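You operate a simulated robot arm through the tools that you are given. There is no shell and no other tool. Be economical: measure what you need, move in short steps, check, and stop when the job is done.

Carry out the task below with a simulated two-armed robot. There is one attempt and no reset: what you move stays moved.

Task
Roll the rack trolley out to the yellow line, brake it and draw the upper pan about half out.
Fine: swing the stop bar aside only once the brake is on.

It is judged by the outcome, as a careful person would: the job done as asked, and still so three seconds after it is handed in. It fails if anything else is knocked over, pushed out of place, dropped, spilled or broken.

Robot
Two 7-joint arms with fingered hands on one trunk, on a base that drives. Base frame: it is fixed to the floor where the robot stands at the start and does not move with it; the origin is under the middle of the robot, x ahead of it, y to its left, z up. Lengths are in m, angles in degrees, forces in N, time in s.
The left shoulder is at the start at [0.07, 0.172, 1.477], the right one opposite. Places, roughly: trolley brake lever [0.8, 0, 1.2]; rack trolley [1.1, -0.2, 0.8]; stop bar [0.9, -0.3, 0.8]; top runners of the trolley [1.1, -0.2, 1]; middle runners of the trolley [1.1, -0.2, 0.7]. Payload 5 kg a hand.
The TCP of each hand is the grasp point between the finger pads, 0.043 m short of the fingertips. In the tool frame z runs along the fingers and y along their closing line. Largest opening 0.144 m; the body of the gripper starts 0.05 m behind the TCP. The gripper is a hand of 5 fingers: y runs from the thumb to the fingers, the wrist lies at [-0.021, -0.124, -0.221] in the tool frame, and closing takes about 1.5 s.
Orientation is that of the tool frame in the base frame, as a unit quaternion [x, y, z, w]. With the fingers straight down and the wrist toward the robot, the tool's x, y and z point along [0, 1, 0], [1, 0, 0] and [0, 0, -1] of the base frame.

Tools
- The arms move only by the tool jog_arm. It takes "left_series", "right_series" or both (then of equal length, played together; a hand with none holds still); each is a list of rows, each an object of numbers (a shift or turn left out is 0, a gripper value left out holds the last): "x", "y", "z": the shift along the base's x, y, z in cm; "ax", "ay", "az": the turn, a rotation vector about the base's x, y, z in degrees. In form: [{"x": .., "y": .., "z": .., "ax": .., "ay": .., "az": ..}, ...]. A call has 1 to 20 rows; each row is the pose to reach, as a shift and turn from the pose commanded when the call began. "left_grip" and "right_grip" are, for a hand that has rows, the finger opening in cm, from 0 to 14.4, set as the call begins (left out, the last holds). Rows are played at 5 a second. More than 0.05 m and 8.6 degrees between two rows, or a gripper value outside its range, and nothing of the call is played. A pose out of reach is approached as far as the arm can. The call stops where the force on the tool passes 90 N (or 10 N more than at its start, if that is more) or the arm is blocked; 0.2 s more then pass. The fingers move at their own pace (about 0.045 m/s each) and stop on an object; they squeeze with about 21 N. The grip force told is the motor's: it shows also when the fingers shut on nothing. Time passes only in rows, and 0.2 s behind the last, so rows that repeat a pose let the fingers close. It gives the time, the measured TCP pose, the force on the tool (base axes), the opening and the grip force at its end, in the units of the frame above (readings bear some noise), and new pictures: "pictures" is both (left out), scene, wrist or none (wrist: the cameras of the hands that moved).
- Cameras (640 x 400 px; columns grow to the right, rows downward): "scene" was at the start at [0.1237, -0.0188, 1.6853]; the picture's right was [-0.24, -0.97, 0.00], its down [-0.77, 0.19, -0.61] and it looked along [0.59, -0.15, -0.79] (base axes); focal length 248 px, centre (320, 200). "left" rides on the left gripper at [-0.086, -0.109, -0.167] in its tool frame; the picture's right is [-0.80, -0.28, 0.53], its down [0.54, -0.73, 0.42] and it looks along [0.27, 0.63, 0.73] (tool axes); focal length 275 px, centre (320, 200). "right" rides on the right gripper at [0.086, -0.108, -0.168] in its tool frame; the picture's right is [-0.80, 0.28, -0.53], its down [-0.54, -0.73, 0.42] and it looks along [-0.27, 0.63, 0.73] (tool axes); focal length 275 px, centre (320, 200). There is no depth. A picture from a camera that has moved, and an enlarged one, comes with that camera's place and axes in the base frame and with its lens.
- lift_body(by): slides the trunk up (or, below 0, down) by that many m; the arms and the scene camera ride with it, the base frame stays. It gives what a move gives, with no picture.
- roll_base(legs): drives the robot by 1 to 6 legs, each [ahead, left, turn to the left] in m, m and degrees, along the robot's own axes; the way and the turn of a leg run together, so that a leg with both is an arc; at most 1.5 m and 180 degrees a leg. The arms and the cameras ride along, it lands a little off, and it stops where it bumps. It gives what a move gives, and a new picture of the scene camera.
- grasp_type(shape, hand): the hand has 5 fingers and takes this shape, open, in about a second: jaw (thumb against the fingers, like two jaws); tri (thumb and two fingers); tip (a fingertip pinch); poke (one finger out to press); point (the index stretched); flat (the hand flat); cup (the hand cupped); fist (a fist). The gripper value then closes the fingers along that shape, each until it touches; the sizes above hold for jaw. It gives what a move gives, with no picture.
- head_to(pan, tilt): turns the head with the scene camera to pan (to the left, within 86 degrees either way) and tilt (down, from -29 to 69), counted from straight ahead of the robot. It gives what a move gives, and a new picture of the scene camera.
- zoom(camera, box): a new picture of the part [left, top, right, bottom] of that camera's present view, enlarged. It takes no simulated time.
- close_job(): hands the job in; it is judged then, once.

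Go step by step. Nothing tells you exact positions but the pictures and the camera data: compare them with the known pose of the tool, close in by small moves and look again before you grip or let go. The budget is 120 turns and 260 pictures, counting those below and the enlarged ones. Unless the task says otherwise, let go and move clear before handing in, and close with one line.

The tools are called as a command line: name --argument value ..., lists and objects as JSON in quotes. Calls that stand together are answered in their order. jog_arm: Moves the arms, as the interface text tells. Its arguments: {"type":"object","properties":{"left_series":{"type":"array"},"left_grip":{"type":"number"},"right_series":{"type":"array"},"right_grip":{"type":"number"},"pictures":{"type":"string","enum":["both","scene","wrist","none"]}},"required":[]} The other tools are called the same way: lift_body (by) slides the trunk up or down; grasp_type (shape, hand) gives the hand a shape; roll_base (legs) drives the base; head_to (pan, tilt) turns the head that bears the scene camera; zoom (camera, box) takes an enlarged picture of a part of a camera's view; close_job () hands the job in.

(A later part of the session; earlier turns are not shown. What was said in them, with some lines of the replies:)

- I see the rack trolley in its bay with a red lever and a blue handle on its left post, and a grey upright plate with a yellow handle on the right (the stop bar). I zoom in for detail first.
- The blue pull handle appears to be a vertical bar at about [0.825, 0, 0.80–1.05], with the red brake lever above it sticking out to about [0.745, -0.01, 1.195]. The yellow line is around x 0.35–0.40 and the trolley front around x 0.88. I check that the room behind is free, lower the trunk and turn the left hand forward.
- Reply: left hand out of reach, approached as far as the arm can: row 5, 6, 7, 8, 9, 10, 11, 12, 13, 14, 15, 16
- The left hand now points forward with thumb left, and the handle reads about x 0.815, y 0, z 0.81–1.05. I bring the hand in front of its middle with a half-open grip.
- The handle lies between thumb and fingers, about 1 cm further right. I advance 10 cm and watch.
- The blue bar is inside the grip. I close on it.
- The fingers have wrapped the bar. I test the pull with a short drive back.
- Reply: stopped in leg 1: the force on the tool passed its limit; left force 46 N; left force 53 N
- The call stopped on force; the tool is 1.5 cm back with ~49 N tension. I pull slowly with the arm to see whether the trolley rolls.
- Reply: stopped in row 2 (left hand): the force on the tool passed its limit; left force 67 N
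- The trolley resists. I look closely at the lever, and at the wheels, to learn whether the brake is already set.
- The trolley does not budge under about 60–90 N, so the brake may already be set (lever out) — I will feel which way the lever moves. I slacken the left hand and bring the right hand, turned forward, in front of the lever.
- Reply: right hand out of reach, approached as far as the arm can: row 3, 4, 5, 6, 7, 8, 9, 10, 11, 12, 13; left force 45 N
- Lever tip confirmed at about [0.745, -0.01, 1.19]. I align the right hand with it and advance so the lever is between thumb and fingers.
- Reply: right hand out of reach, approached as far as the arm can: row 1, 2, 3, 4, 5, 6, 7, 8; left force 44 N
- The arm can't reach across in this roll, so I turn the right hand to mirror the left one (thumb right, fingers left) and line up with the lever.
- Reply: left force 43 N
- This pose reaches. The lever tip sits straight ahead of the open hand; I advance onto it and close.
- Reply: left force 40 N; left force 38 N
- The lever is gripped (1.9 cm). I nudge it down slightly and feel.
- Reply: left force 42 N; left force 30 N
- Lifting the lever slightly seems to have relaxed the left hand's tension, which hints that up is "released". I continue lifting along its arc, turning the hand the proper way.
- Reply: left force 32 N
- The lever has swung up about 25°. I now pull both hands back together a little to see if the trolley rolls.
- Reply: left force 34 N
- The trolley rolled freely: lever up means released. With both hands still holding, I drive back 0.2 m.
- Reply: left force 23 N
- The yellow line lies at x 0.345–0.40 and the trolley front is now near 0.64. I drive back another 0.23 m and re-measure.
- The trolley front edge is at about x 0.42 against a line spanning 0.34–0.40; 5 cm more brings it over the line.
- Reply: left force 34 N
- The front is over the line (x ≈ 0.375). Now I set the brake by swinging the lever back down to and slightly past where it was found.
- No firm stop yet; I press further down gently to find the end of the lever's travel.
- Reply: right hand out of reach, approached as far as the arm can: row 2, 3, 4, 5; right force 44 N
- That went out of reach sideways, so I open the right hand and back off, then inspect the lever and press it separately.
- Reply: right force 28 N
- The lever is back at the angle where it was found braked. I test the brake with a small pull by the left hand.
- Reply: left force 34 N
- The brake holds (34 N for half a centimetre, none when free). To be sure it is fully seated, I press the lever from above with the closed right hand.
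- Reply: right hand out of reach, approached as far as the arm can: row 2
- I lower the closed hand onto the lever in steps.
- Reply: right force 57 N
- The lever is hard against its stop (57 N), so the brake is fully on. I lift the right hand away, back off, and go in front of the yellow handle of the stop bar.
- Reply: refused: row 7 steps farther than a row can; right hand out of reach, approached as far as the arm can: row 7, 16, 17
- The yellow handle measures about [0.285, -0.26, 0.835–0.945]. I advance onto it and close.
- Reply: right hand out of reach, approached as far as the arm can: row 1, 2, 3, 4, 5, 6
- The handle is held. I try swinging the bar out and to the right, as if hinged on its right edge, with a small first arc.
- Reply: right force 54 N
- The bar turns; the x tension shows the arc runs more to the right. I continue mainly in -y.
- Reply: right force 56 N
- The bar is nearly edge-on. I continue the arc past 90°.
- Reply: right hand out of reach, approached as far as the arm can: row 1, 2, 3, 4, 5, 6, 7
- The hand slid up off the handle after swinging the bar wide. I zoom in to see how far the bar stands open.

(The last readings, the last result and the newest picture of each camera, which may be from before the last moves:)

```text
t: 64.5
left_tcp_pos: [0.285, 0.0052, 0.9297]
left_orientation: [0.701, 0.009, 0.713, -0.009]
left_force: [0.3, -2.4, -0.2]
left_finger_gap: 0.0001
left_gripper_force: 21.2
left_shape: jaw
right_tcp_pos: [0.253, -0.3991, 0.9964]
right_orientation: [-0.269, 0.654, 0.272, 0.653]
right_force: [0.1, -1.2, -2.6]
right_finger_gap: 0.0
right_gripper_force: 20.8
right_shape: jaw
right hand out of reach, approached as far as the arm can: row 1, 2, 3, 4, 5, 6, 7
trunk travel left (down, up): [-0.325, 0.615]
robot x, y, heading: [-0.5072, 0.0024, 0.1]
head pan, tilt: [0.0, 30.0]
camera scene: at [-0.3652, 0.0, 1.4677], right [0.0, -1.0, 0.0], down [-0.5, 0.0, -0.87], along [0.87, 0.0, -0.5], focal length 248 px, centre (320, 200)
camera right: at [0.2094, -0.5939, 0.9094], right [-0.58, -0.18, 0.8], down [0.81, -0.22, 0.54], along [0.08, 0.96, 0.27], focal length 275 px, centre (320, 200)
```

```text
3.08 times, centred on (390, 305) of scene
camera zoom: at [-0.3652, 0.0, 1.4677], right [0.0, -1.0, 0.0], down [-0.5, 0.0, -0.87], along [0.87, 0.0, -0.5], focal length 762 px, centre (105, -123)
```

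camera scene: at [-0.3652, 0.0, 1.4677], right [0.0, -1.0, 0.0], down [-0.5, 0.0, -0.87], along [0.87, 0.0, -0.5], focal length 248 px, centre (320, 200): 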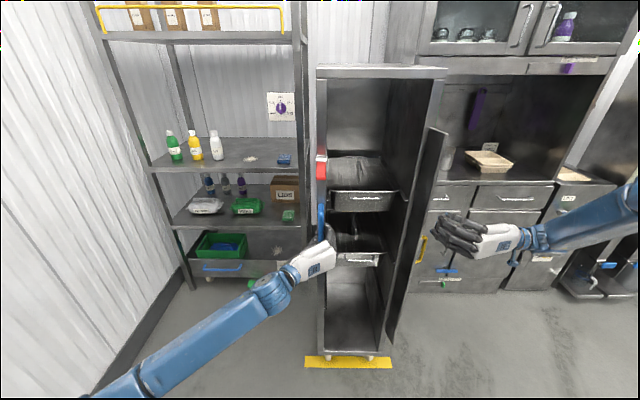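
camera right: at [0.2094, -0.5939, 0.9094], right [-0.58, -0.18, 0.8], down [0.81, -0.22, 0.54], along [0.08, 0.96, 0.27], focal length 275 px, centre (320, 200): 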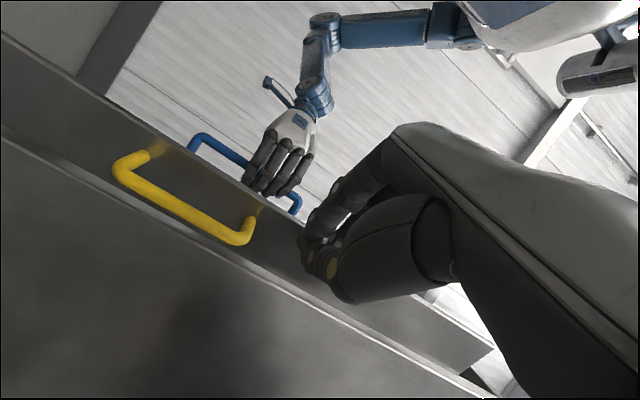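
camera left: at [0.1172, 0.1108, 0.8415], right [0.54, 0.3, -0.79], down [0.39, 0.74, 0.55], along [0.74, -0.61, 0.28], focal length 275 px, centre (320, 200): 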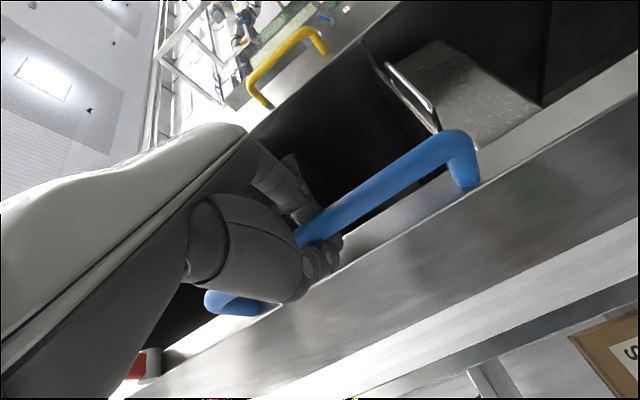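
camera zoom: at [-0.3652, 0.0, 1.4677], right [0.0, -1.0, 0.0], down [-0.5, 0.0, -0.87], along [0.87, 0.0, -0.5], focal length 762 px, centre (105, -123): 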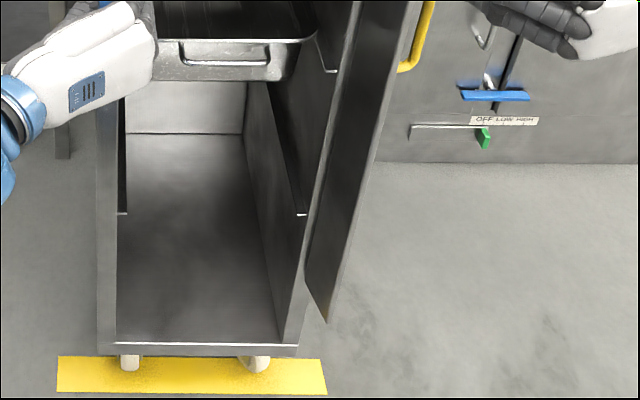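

The bar stands open well past 90° and clear of the opening. I release the left hand from the blue handle and retract it, and bring the right hand back, straightening it.

jog_arm --left_series '[{"x": 0}, {"x": 0}, {"x": 0}, {"x": 0}, {"x": 0}, {"x": 0}]' --right_series '[{"x": -1.5, "y": -1.5, "z": 0.5}, {"x": -4, "y": -4, "z": 1}, {"x": -7, "y": -5, "z": 2, "az": -6}, {"x": -9, "y": -5, "z": 4, "az": -14}, {"x": -10, "y": -5, "z": 6, "az": -22}, {"x": -10, "y": -4, "z": 8, "az": -30}]' --left_grip 10 --pictures "scene"

jog_arm --left_series '[{"x": -3}, {"x": -6}, {"x": -9}, {"x": -12}, {"x": -13, "y": 3}, {"x": -13, "y": 7}, {"x": -13, "y": 11}, {"x": -13, "y": 14}]' --right_series '[{"y": 1, "az": -5}, {"y": 2, "az": -10}, {"y": 3, "az": -15}, {"y": 4, "az": -15}, {"y": 5, "az": -15}, {"y": 6, "az": -15}, {"y": 7, "az": -15}, {"y": 8, "az": -15}]' --left_grip 10

```text
t: 65.9
left_tcp_pos: [0.2838, 0.008, 0.9317]
left_orientation: [0.7, 0.01, 0.714, -0.01]
left_force: [0.6, 0.2, 0.2]
left_finger_gap: 0.0999
left_gripper_force: 0.2
left_shape: jaw
right_tcp_pos: [0.152, -0.4367, 1.0784]
right_orientation: [-0.09, 0.7, 0.093, 0.702]
right_force: [-0.1, 0.2, 0.6]
right_finger_gap: 0.0
right_gripper_force: 21.1
right_shape: jaw
trunk travel left (down, up): [-0.325, 0.615]
robot x, y, heading: [-0.5106, -0.0045, -0.1]
head pan, tilt: [0.0, 30.0]
camera scene: at [-0.3687, 0.0005, 1.468], right [0.0, -1.0, 0.0], down [-0.5, 0.0, -0.87], along [0.87, 0.0, -0.5], focal length 248 px, centre (320, 200)
```

scene: 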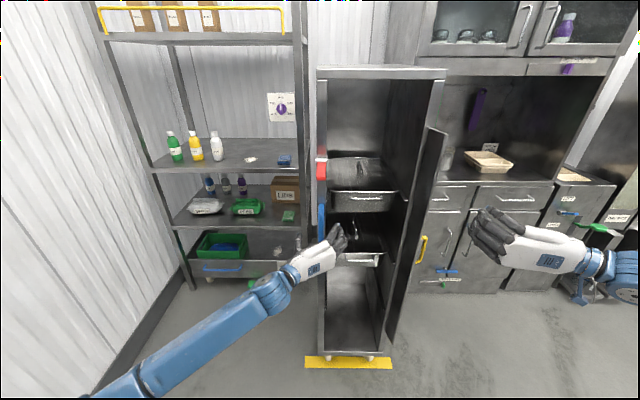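

```text
t: 67.7
left_tcp_pos: [0.1529, 0.1457, 0.9307]
left_orientation: [0.7, 0.008, 0.714, -0.008]
left_force: [0.3, -0.4, -0.5]
left_finger_gap: 0.0999
left_gripper_force: 0.1
left_shape: jaw
right_tcp_pos: [0.1537, -0.3548, 1.0791]
right_orientation: [0.003, 0.706, 0.001, 0.709]
right_force: [0.1, -0.3, 0.3]
right_finger_gap: 0.0
right_gripper_force: 21.2
right_shape: jaw
trunk travel left (down, up): [-0.325, 0.615]
robot x, y, heading: [-0.5083, 0.0013, -0.0]
head pan, tilt: [0.0, 30.0]
camera scene: at [-0.3674, -0.0005, 1.468], right [0.0, -1.0, 0.0], down [-0.5, 0.0, -0.87], along [0.87, 0.0, -0.5], focal length 248 px, centre (320, 200)
camera right: at [-0.0149, -0.4641, 0.9895], right [-0.54, 0.28, 0.8], down [0.42, -0.73, 0.54], along [0.73, 0.63, 0.27], focal length 275 px, centre (320, 200)
camera left: at [-0.0149, 0.2512, 0.8428], right [0.54, 0.3, -0.78], down [0.39, 0.74, 0.55], along [0.74, -0.61, 0.28], focal length 275 px, centre (320, 200)
```

scene: 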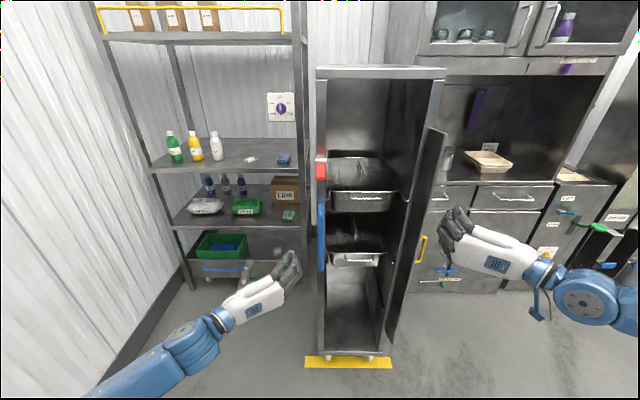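
right: 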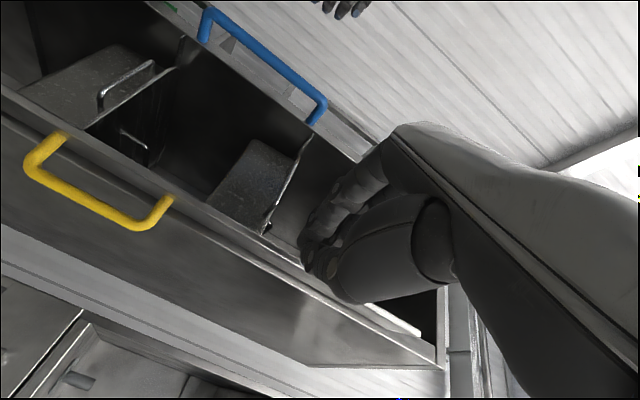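
left: 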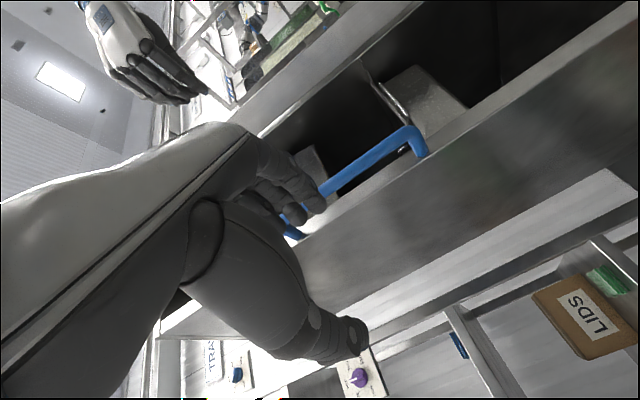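

Hands are clear. I roll the right hand so the jaws close vertically and bring it in front of the upper pan's handle (about y -0.17).

jog_arm --right_series '[{"ax": 8, "y": 1}, {"ax": 16, "y": 3}, {"ax": 24, "y": 5}, {"ax": 32, "y": 7}, {"ax": 40, "y": 9}, {"ax": 48, "y": 11}, {"ax": 56, "y": 13}, {"ax": 64, "y": 15}, {"ax": 72, "y": 16.5}, {"ax": 80, "y": 18, "z": -1}, {"ax": 88, "y": 18.5, "z": -3}, {"ax": 90, "y": 18.5, "z": -4}, {"ax": 90, "y": 18.5, "z": -4}]' --right_grip 7

```text
t: 70.5
left_tcp_pos: [0.1535, 0.147, 0.9309]
left_orientation: [0.699, 0.009, 0.715, -0.009]
left_force: [-0.1, 0.0, -0.2]
left_finger_gap: 0.0998
left_gripper_force: 0.1
left_shape: jaw
right_tcp_pos: [0.1533, -0.1687, 1.0379]
right_orientation: [0.502, 0.498, 0.501, 0.499]
right_force: [0.0, 0.6, 0.0]
right_finger_gap: 0.0699
right_gripper_force: 0.1
right_shape: jaw
trunk travel left (down, up): [-0.325, 0.615]
robot x, y, heading: [-0.5094, 0.0002, -0.3]
head pan, tilt: [0.0, 30.0]
camera scene: at [-0.3668, -0.0003, 1.4678], right [0.0, -1.0, 0.0], down [-0.5, 0.0, -0.87], along [0.87, 0.0, -0.5], focal length 248 px, centre (320, 200)
camera right: at [-0.0145, -0.0836, 0.9283], right [-0.54, -0.8, 0.28], down [0.42, -0.54, -0.73], along [0.73, -0.27, 0.63], focal length 275 px, centre (320, 200)
```

scene: 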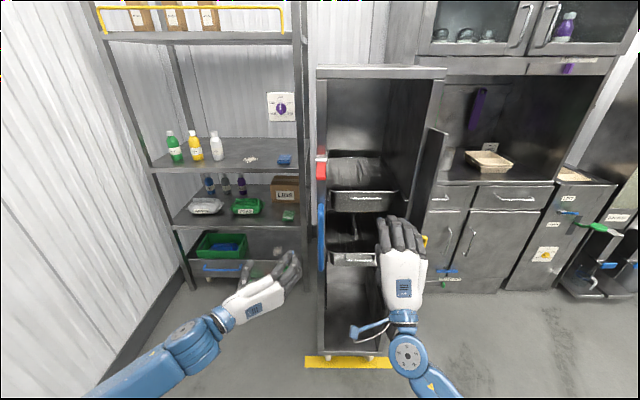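
right: 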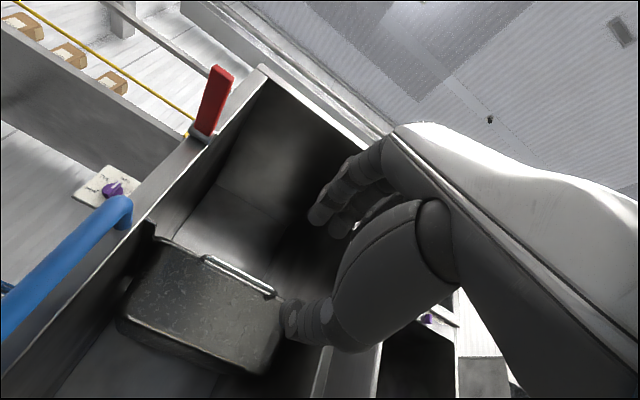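

The upper pan's bail handle works out at about x 0.355, y -0.10…-0.20, z 1.058. I approach to just short of it and look.

jog_arm --right_series '[{"x": 3, "y": 1, "z": 1}, {"x": 6, "y": 1.9, "z": 1.9}, {"x": 9, "y": 1.9, "z": 1.9}, {"x": 12, "y": 1.9, "z": 1.9}, {"x": 12, "y": 1.9, "z": 1.9}]' --right_grip 6.5

zoom --camera "scene" --box '[310, 130, 470, 240]'

```text
t: 71.7
left_tcp_pos: [0.1539, 0.1458, 0.9326]
left_orientation: [0.7, 0.009, 0.714, -0.009]
left_force: [-1.6, 0.4, 0.7]
left_finger_gap: 0.0999
left_gripper_force: 0.0
left_shape: jaw
right_tcp_pos: [0.2736, -0.1512, 1.0539]
right_orientation: [0.501, 0.499, 0.5, 0.5]
right_force: [0.1, -0.4, -0.7]
right_finger_gap: 0.0651
right_gripper_force: 0.2
right_shape: jaw
trunk travel left (down, up): [-0.325, 0.615]
robot x, y, heading: [-0.5062, 0.0024, -0.2]
head pan, tilt: [0.0, 30.0]
camera scene: at [-0.3676, -0.0005, 1.468], right [0.0, -1.0, 0.0], down [-0.5, 0.0, -0.87], along [0.87, 0.0, -0.5], focal length 248 px, centre (320, 200)
camera right: at [0.1064, -0.0647, 0.9456], right [-0.54, -0.8, 0.28], down [0.42, -0.54, -0.73], along [0.73, -0.27, 0.63], focal length 275 px, centre (320, 200)
```

scene: 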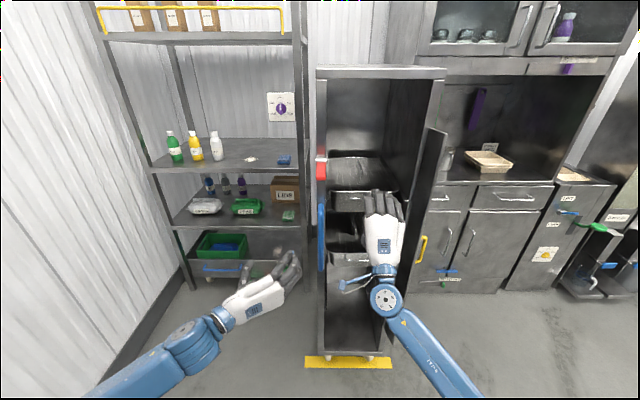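
right: 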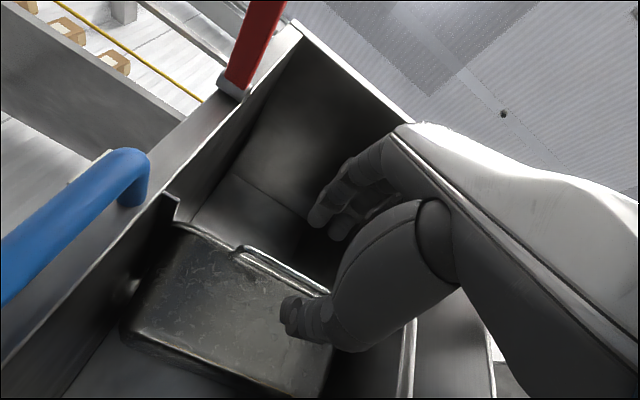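

```text
3.64 times, centred on (390, 185) of scene
camera zoom: at [-0.3676, -0.0005, 1.468], right [0.0, -1.0, 0.0], down [-0.5, 0.0, -0.87], along [0.87, 0.0, -0.5], focal length 901 px, centre (66, 254)
```

zoom: 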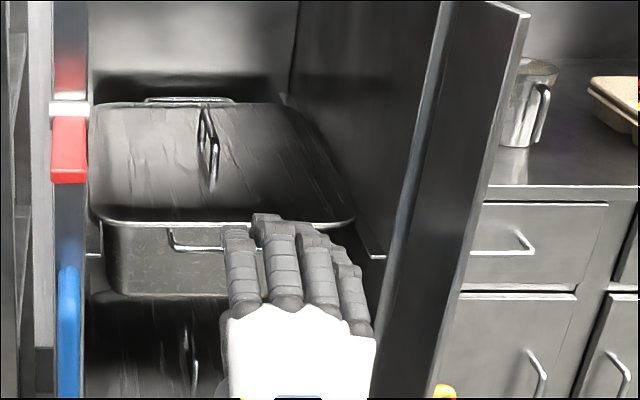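

The bail is at about x 0.365, z 1.05, centre y -0.15; the hand's fingers sit slightly right, so I shift 1.6 cm left while advancing.

jog_arm --right_series '[{"x": 1, "y": 1.6, "z": -0.4}, {"x": 3, "y": 1.8, "z": -0.4}, {"x": 5, "y": 1.8, "z": -0.4}, {"x": 6.5, "y": 1.8, "z": -0.4}, {"x": 7.5, "y": 1.8, "z": -0.4}, {"x": 7.5, "y": 1.8, "z": -0.4}]' --right_grip 6.5 --pictures "wrist"

zoom --camera "scene" --box '[310, 130, 470, 240]'

```text
t: 73.1
left_tcp_pos: [0.1547, 0.1465, 0.9316]
left_orientation: [0.699, 0.009, 0.715, -0.009]
left_force: [-0.1, 0.2, 0.6]
left_finger_gap: 0.1001
left_gripper_force: 0.0
left_shape: jaw
right_tcp_pos: [0.3489, -0.135, 1.0512]
right_orientation: [0.502, 0.498, 0.5, 0.5]
right_force: [-0.3, 0.7, 0.2]
right_finger_gap: 0.0654
right_gripper_force: 0.1
right_shape: jaw
trunk travel left (down, up): [-0.325, 0.615]
robot x, y, heading: [-0.5068, -0.0005, -0.0]
head pan, tilt: [0.0, 30.0]
camera right: at [0.1809, -0.0486, 0.9431], right [-0.54, -0.8, 0.28], down [0.42, -0.54, -0.73], along [0.73, -0.27, 0.63], focal length 275 px, centre (320, 200)
```

right: 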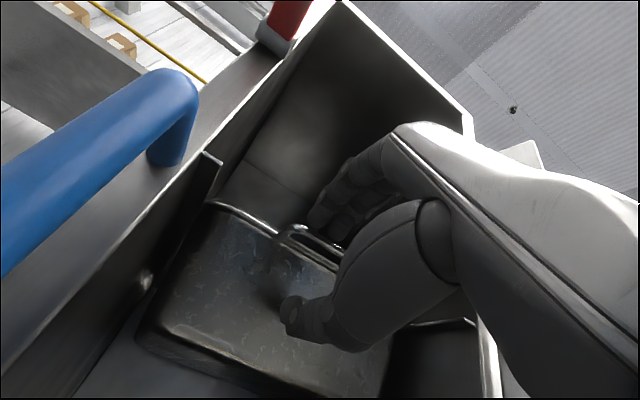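

```text
3.64 times, centred on (390, 185) of scene
camera zoom: at [-0.3669, -0.0003, 1.4679], right [0.0, -1.0, 0.0], down [-0.5, 0.0, -0.87], along [0.87, 0.0, -0.5], focal length 901 px, centre (66, 254)
```

zoom: 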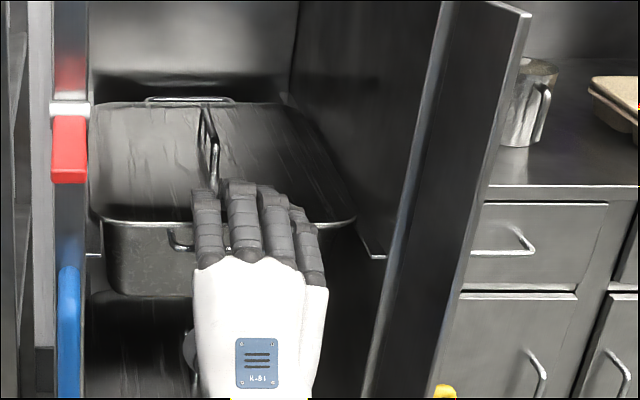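

The bail is between thumb and fingers, but the fingertips may land on the pan rim; I back off 1 cm and close gently.

jog_arm --right_series '[{"x": -0.5}, {"x": -1}, {"x": -1}, {"x": -1}, {"x": -1}, {"x": -1}, {"x": -1}, {"x": -1}]' --right_grip 0 --pictures "wrist"

zoom --camera "scene" --box '[310, 130, 470, 240]'

```text
t: 74.9
left_tcp_pos: [0.155, 0.1468, 0.9321]
left_orientation: [0.7, 0.009, 0.714, -0.009]
left_force: [0.3, -0.5, 0.3]
left_finger_gap: 0.1
left_gripper_force: 0.1
left_shape: jaw
right_tcp_pos: [0.3401, -0.1341, 1.0517]
right_orientation: [0.502, 0.498, 0.499, 0.501]
right_force: [3.8, 0.6, 3.0]
right_finger_gap: 0.0
right_gripper_force: 21.0
right_shape: jaw
trunk travel left (down, up): [-0.325, 0.615]
robot x, y, heading: [-0.5056, -0.0002, -0.1]
head pan, tilt: [0.0, 30.0]
camera right: at [0.1708, -0.0476, 0.9429], right [-0.54, -0.8, 0.28], down [0.42, -0.54, -0.73], along [0.73, -0.27, 0.63], focal length 275 px, centre (320, 200)
```

right: 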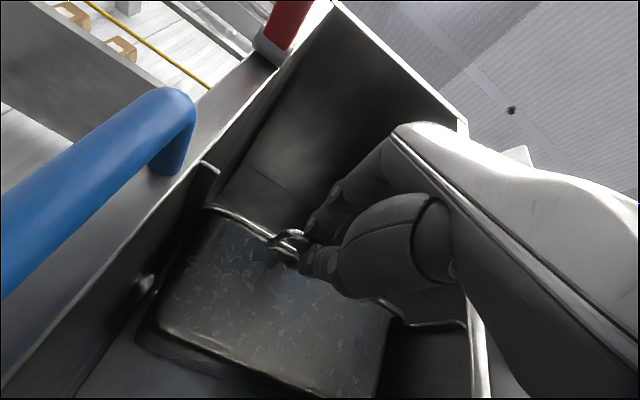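

```text
3.64 times, centred on (390, 185) of scene
camera zoom: at [-0.3666, -0.0002, 1.4679], right [0.0, -1.0, 0.0], down [-0.5, 0.0, -0.87], along [0.87, 0.0, -0.5], focal length 901 px, centre (66, 254)
```

zoom: 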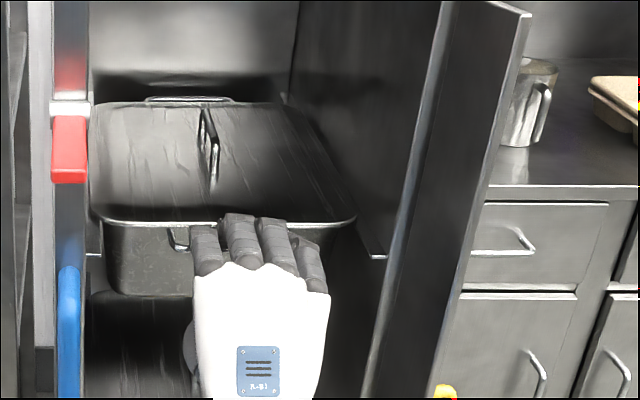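

The fingers have hooked the bail. The pan is about 0.31–0.32 m long, so about 0.155 m is half out; I draw slowly, first 4 cm.

jog_arm --right_series '[{"x": -0.5}, {"x": -1}, {"x": -1.5}, {"x": -2}, {"x": -2.5}, {"x": -3}, {"x": -3.5}, {"x": -4}, {"x": -4}]'

zoom --camera "scene" --box '[310, 130, 470, 240]'

```text
t: 76.9
left_tcp_pos: [0.1533, 0.1472, 0.9321]
left_orientation: [0.7, 0.009, 0.714, -0.009]
left_force: [0.8, 0.1, 0.3]
left_finger_gap: 0.0996
left_gripper_force: 0.0
left_shape: jaw
right_tcp_pos: [0.2995, -0.1349, 1.0514]
right_orientation: [0.502, 0.498, 0.5, 0.5]
right_force: [12.0, -0.2, 5.6]
right_finger_gap: 0.0
right_gripper_force: 20.4
right_shape: jaw
trunk travel left (down, up): [-0.325, 0.615]
robot x, y, heading: [-0.51, -0.0013, 0.2]
head pan, tilt: [0.0, 30.0]
camera scene: at [-0.3659, -0.0001, 1.4677], right [0.0, -1.0, 0.0], down [-0.5, 0.0, -0.87], along [0.87, 0.0, -0.5], focal length 248 px, centre (320, 200)
camera right: at [0.1313, -0.0478, 0.9422], right [-0.54, -0.8, 0.28], down [0.42, -0.54, -0.73], along [0.73, -0.27, 0.62], focal length 275 px, centre (320, 200)
```

scene: 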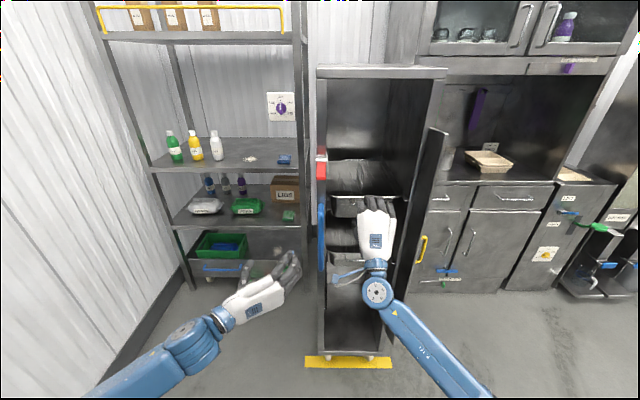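
right: 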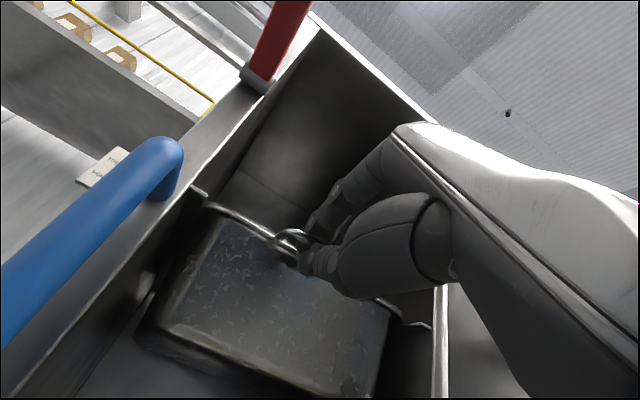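

```text
3.64 times, centred on (390, 185) of scene
camera zoom: at [-0.3659, -0.0001, 1.4677], right [0.0, -1.0, 0.0], down [-0.5, 0.0, -0.87], along [0.87, 0.0, -0.5], focal length 901 px, centre (66, 254)
```

zoom: 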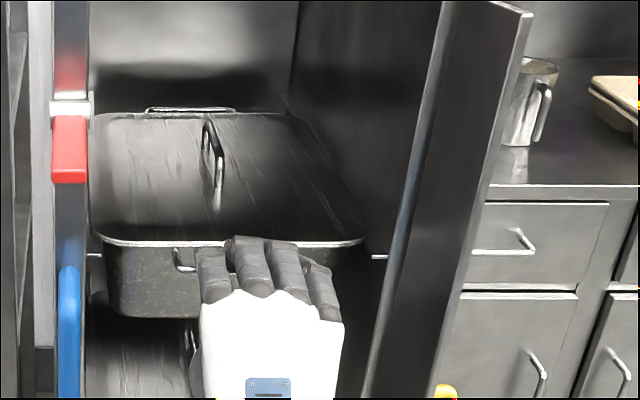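

The pan slides smoothly and the trolley stays put. I draw the remaining 11.5 cm.

jog_arm --right_series '[{"x": -0.7}, {"x": -1.4}, {"x": -2.1}, {"x": -2.8}, {"x": -3.5}, {"x": -4.2}, {"x": -4.9}, {"x": -5.6}, {"x": -6.3}, {"x": -7}, {"x": -7.7}, {"x": -8.4}, {"x": -9.1}, {"x": -9.8}, {"x": -10.5}, {"x": -11.2}, {"x": -11.6}, {"x": -11.6}]'

zoom --camera "scene" --box '[310, 130, 470, 240]'

```text
t: 80.7
left_tcp_pos: [0.1547, 0.1459, 0.9313]
left_orientation: [0.7, 0.01, 0.714, -0.009]
left_force: [-0.3, -0.6, 0.2]
left_finger_gap: 0.1
left_gripper_force: 0.1
left_shape: jaw
right_tcp_pos: [0.1841, -0.1342, 1.0505]
right_orientation: [0.502, 0.499, 0.5, 0.5]
right_force: [10.9, 0.8, 1.6]
right_finger_gap: 0.0
right_gripper_force: 21.0
right_shape: jaw
trunk travel left (down, up): [-0.325, 0.615]
robot x, y, heading: [-0.5091, 0.004, -0.1]
head pan, tilt: [0.0, 30.0]
camera scene: at [-0.3654, -0.0002, 1.4677], right [0.0, -1.0, 0.0], down [-0.5, 0.0, -0.87], along [0.87, 0.0, -0.5], focal length 248 px, centre (320, 200)
camera right: at [0.0157, -0.0473, 0.9424], right [-0.54, -0.8, 0.28], down [0.42, -0.54, -0.73], along [0.73, -0.27, 0.62], focal length 275 px, centre (320, 200)
```

scene: 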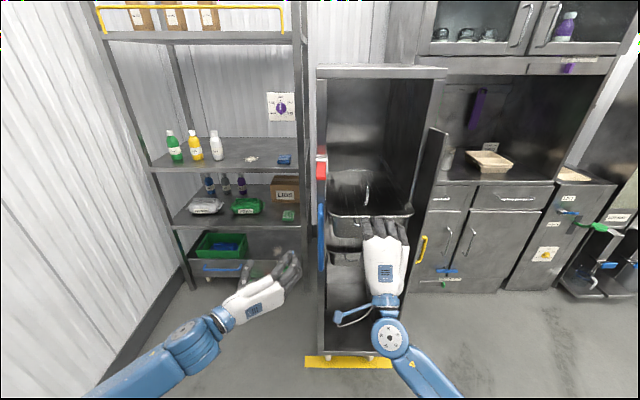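
right: 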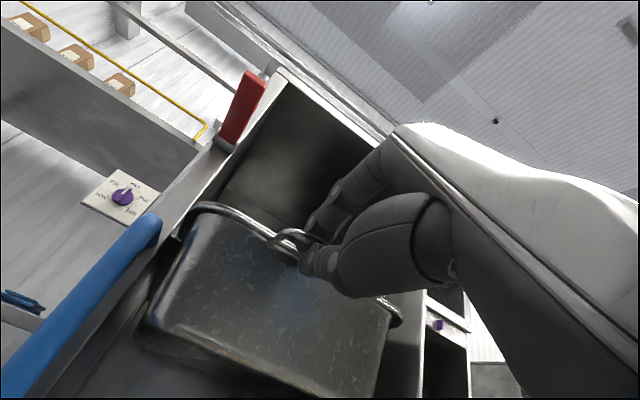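

```text
3.64 times, centred on (390, 185) of scene
camera zoom: at [-0.3654, -0.0002, 1.4677], right [0.0, -1.0, 0.0], down [-0.5, 0.0, -0.87], along [0.87, 0.0, -0.5], focal length 901 px, centre (66, 254)
```

zoom: 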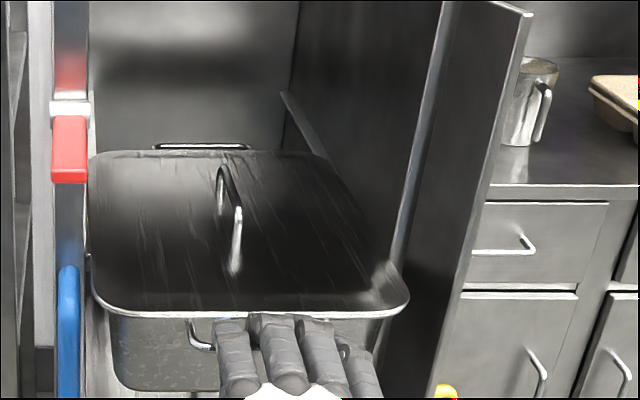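

The pan now protrudes about 0.15 m of its 0.31 m — half out. I open the hand and look before backing away.

jog_arm --right_series '[{"x": 0}, {"x": 0}, {"x": 0}, {"x": 0}, {"x": 0}, {"x": 0}, {"x": 0}]' --right_grip 7

```text
t: 82.3
left_tcp_pos: [0.1537, 0.146, 0.9312]
left_orientation: [0.7, 0.009, 0.714, -0.01]
left_force: [0.0, 0.8, -0.7]
left_finger_gap: 0.0998
left_gripper_force: 0.1
left_shape: jaw
right_tcp_pos: [0.1831, -0.1343, 1.0512]
right_orientation: [0.502, 0.498, 0.5, 0.5]
right_force: [-0.5, 1.0, 0.2]
right_finger_gap: 0.0696
right_gripper_force: 0.0
right_shape: jaw
trunk travel left (down, up): [-0.325, 0.615]
robot x, y, heading: [-0.5105, 0.0004, -0.1]
head pan, tilt: [0.0, 30.0]
camera scene: at [-0.3666, -0.0003, 1.4678], right [0.0, -1.0, 0.0], down [-0.5, 0.0, -0.87], along [0.87, 0.0, -0.5], focal length 248 px, centre (320, 200)
camera right: at [0.0151, -0.0474, 0.9431], right [-0.54, -0.8, 0.28], down [0.42, -0.54, -0.73], along [0.73, -0.27, 0.63], focal length 275 px, centre (320, 200)
```

scene: 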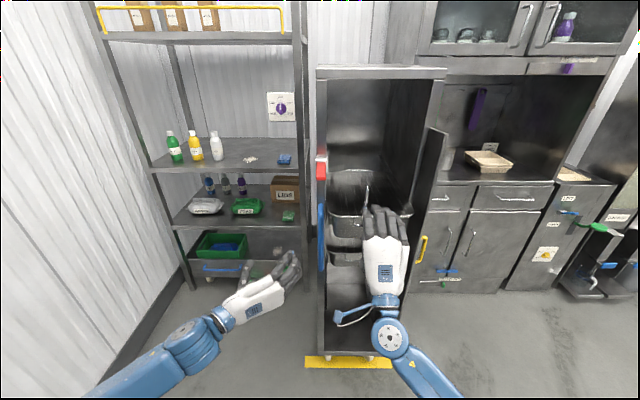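
right: 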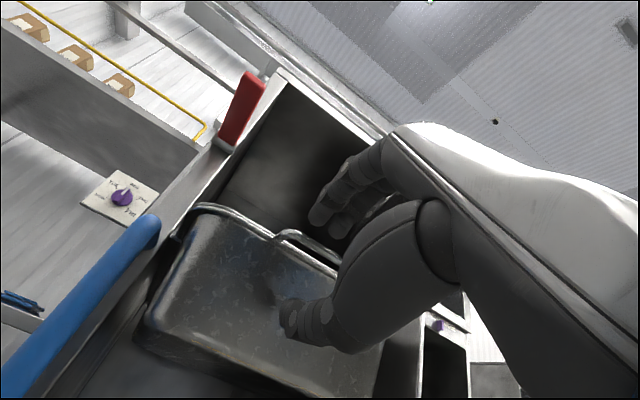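

The hand is open and free of the bail. I back the base straight off 0.2 m and check the result.

roll_base --legs '[[-0.2, 0, 0]]'

zoom --camera "scene" --box '[270, 50, 470, 200]'

zoom --camera "scene" --box '[280, 210, 440, 340]'

```text
t: 83.7
left_tcp_pos: [0.0436, 0.097, 0.9304]
left_orientation: [0.701, -0.011, 0.713, 0.007]
left_force: [1.2, -1.6, -0.9]
left_finger_gap: 0.0999
left_gripper_force: 0.0
left_shape: jaw
right_tcp_pos: [0.0591, -0.1852, 1.05]
right_orientation: [0.516, 0.485, 0.488, 0.51]
right_force: [0.4, -1.6, -0.7]
right_finger_gap: 0.0698
right_gripper_force: 0.0
right_shape: jaw
trunk travel left (down, up): [-0.325, 0.615]
robot x, y, heading: [-0.6224, -0.0124, -3.0]
head pan, tilt: [0.0, 30.0]
stopped in leg 1: the robot was blocked; the commanded pose is now the measured one
camera scene: at [-0.4823, -0.0253, 1.4675], right [-0.05, -1.0, 0.0], down [-0.5, 0.03, -0.86], along [0.86, -0.04, -0.5], focal length 248 px, centre (320, 200)
```

scene: 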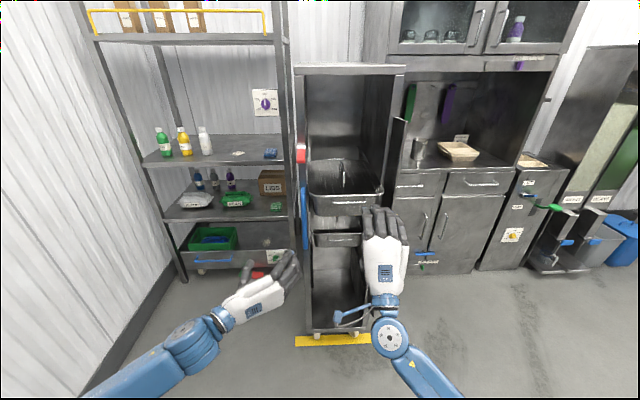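

```text
2.67 times, centred on (370, 125) of scene
camera zoom: at [-0.4823, -0.0253, 1.4675], right [-0.05, -1.0, 0.0], down [-0.5, 0.03, -0.86], along [0.86, -0.04, -0.5], focal length 661 px, centre (187, 400)
```

zoom: 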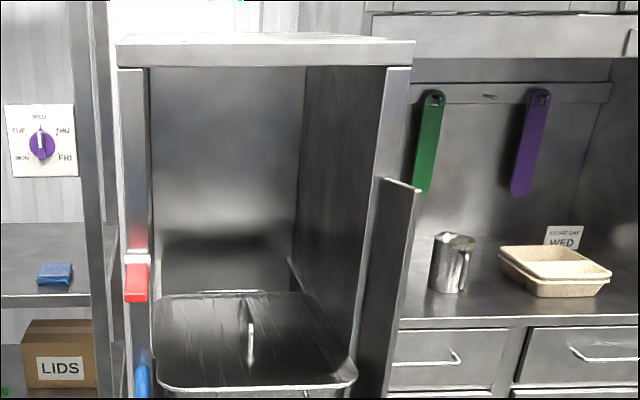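

```text
3.08 times, centred on (360, 275) of scene
camera zoom: at [-0.4823, -0.0253, 1.4675], right [-0.05, -1.0, 0.0], down [-0.5, 0.03, -0.86], along [0.86, -0.04, -0.5], focal length 762 px, centre (197, -31)
```

zoom: 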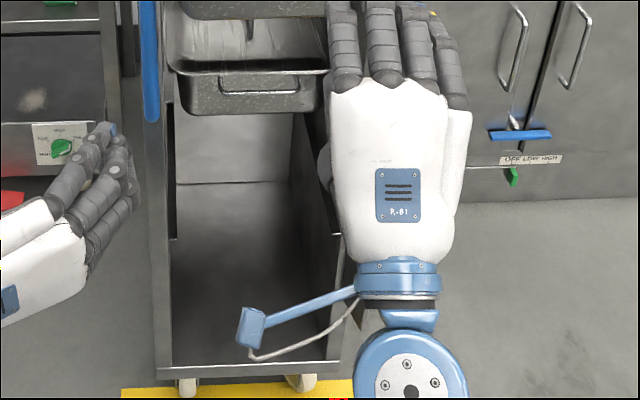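

The robot bumped something behind after 11 cm. The hand is clear of the pan, so I ease forward 2 cm and look over both shoulders for what was touched.

roll_base --legs '[[0.02, 0, 0]]'

head_to --pan 86 --tilt 40

head_to --pan -86 --tilt 40

```text
t: 84.5
left_tcp_pos: [0.0603, 0.1007, 0.9324]
left_orientation: [0.7, -0.008, 0.714, 0.008]
left_force: [-0.4, -0.2, 0.5]
left_finger_gap: 0.1
left_gripper_force: 0.1
left_shape: jaw
right_tcp_pos: [0.0757, -0.1807, 1.0524]
right_orientation: [0.514, 0.485, 0.489, 0.512]
right_force: [0.0, 0.6, 0.3]
right_finger_gap: 0.0699
right_gripper_force: 0.0
right_shape: jaw
trunk travel left (down, up): [-0.325, 0.615]
robot x, y, heading: [-0.6056, -0.0117, -3.0]
head pan, tilt: [0.0, 30.0]
camera scene: at [-0.467, -0.0205, 1.4681], right [-0.05, -1.0, 0.0], down [-0.5, 0.03, -0.87], along [0.87, -0.04, -0.5], focal length 248 px, centre (320, 200)
```

scene: 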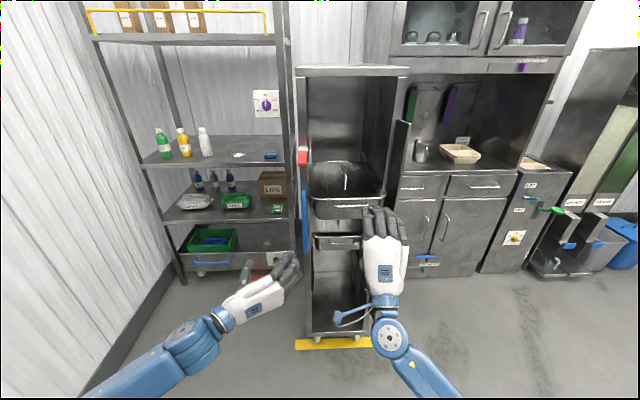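

```text
t: 86.1
left_tcp_pos: [0.0609, 0.1003, 0.9313]
left_orientation: [0.699, -0.009, 0.715, 0.008]
left_force: [0.6, 0.1, 0.8]
left_finger_gap: 0.0998
left_gripper_force: 0.1
left_shape: jaw
right_tcp_pos: [0.077, -0.18, 1.053]
right_orientation: [0.514, 0.485, 0.488, 0.512]
right_force: [0.8, -0.1, 0.0]
right_finger_gap: 0.0698
right_gripper_force: 0.0
right_shape: jaw
trunk travel left (down, up): [-0.325, 0.615]
robot x, y, heading: [-0.6119, -0.0122, -2.9]
head pan, tilt: [85.9, 40.0]
camera scene: at [-0.546, 0.0679, 1.4525], right [0.99, -0.12, 0.0], down [-0.08, -0.64, -0.77], along [0.09, 0.76, -0.64], focal length 248 px, centre (320, 200)
```

scene: 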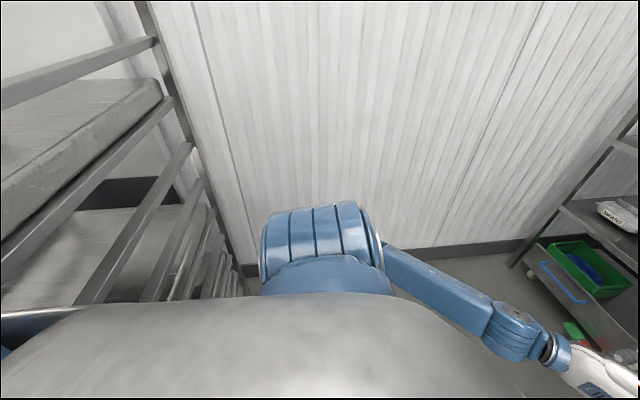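

```text
t: 88.7
left_tcp_pos: [0.0609, 0.0994, 0.9318]
left_orientation: [0.7, -0.008, 0.715, 0.007]
left_force: [0.2, -0.5, 0.5]
left_finger_gap: 0.0999
left_gripper_force: 0.0
left_shape: jaw
right_tcp_pos: [0.0754, -0.1799, 1.0522]
right_orientation: [0.514, 0.485, 0.488, 0.512]
right_force: [-0.1, 0.3, 1.0]
right_finger_gap: 0.07
right_gripper_force: 0.0
right_shape: jaw
trunk travel left (down, up): [-0.325, 0.615]
robot x, y, heading: [-0.6078, -0.0161, -3.1]
head pan, tilt: [-85.9, 40.0]
camera scene: at [-0.5548, -0.1014, 1.4525], right [-1.0, -0.02, 0.0], down [-0.01, 0.64, -0.77], along [0.02, -0.77, -0.64], focal length 248 px, centre (320, 200)
```

scene: 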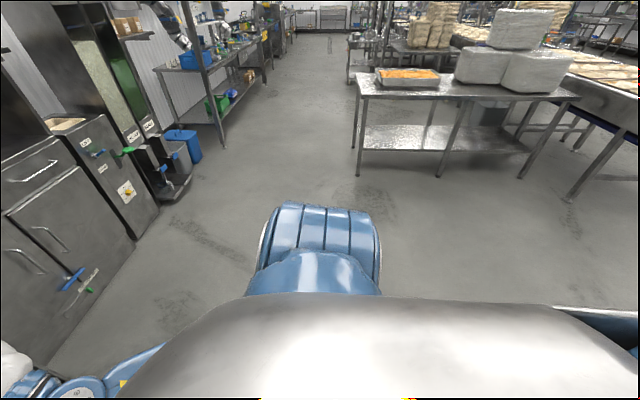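

A fixed heavy rack stands just behind. It was only touched: it has not visibly shifted and I am now clear of it. The trolley front is on the line, the lever is down, the bar is open, the pan is half out and both hands are free, so I hand in.

close_job

```text
The job is handed in.
```

The trolley's front is on the yellow line with the brake on, the stop bar was swung aside after braking, and the upper pan is about half out; while backing away I bumped the rack behind the robot, with no visible shift.
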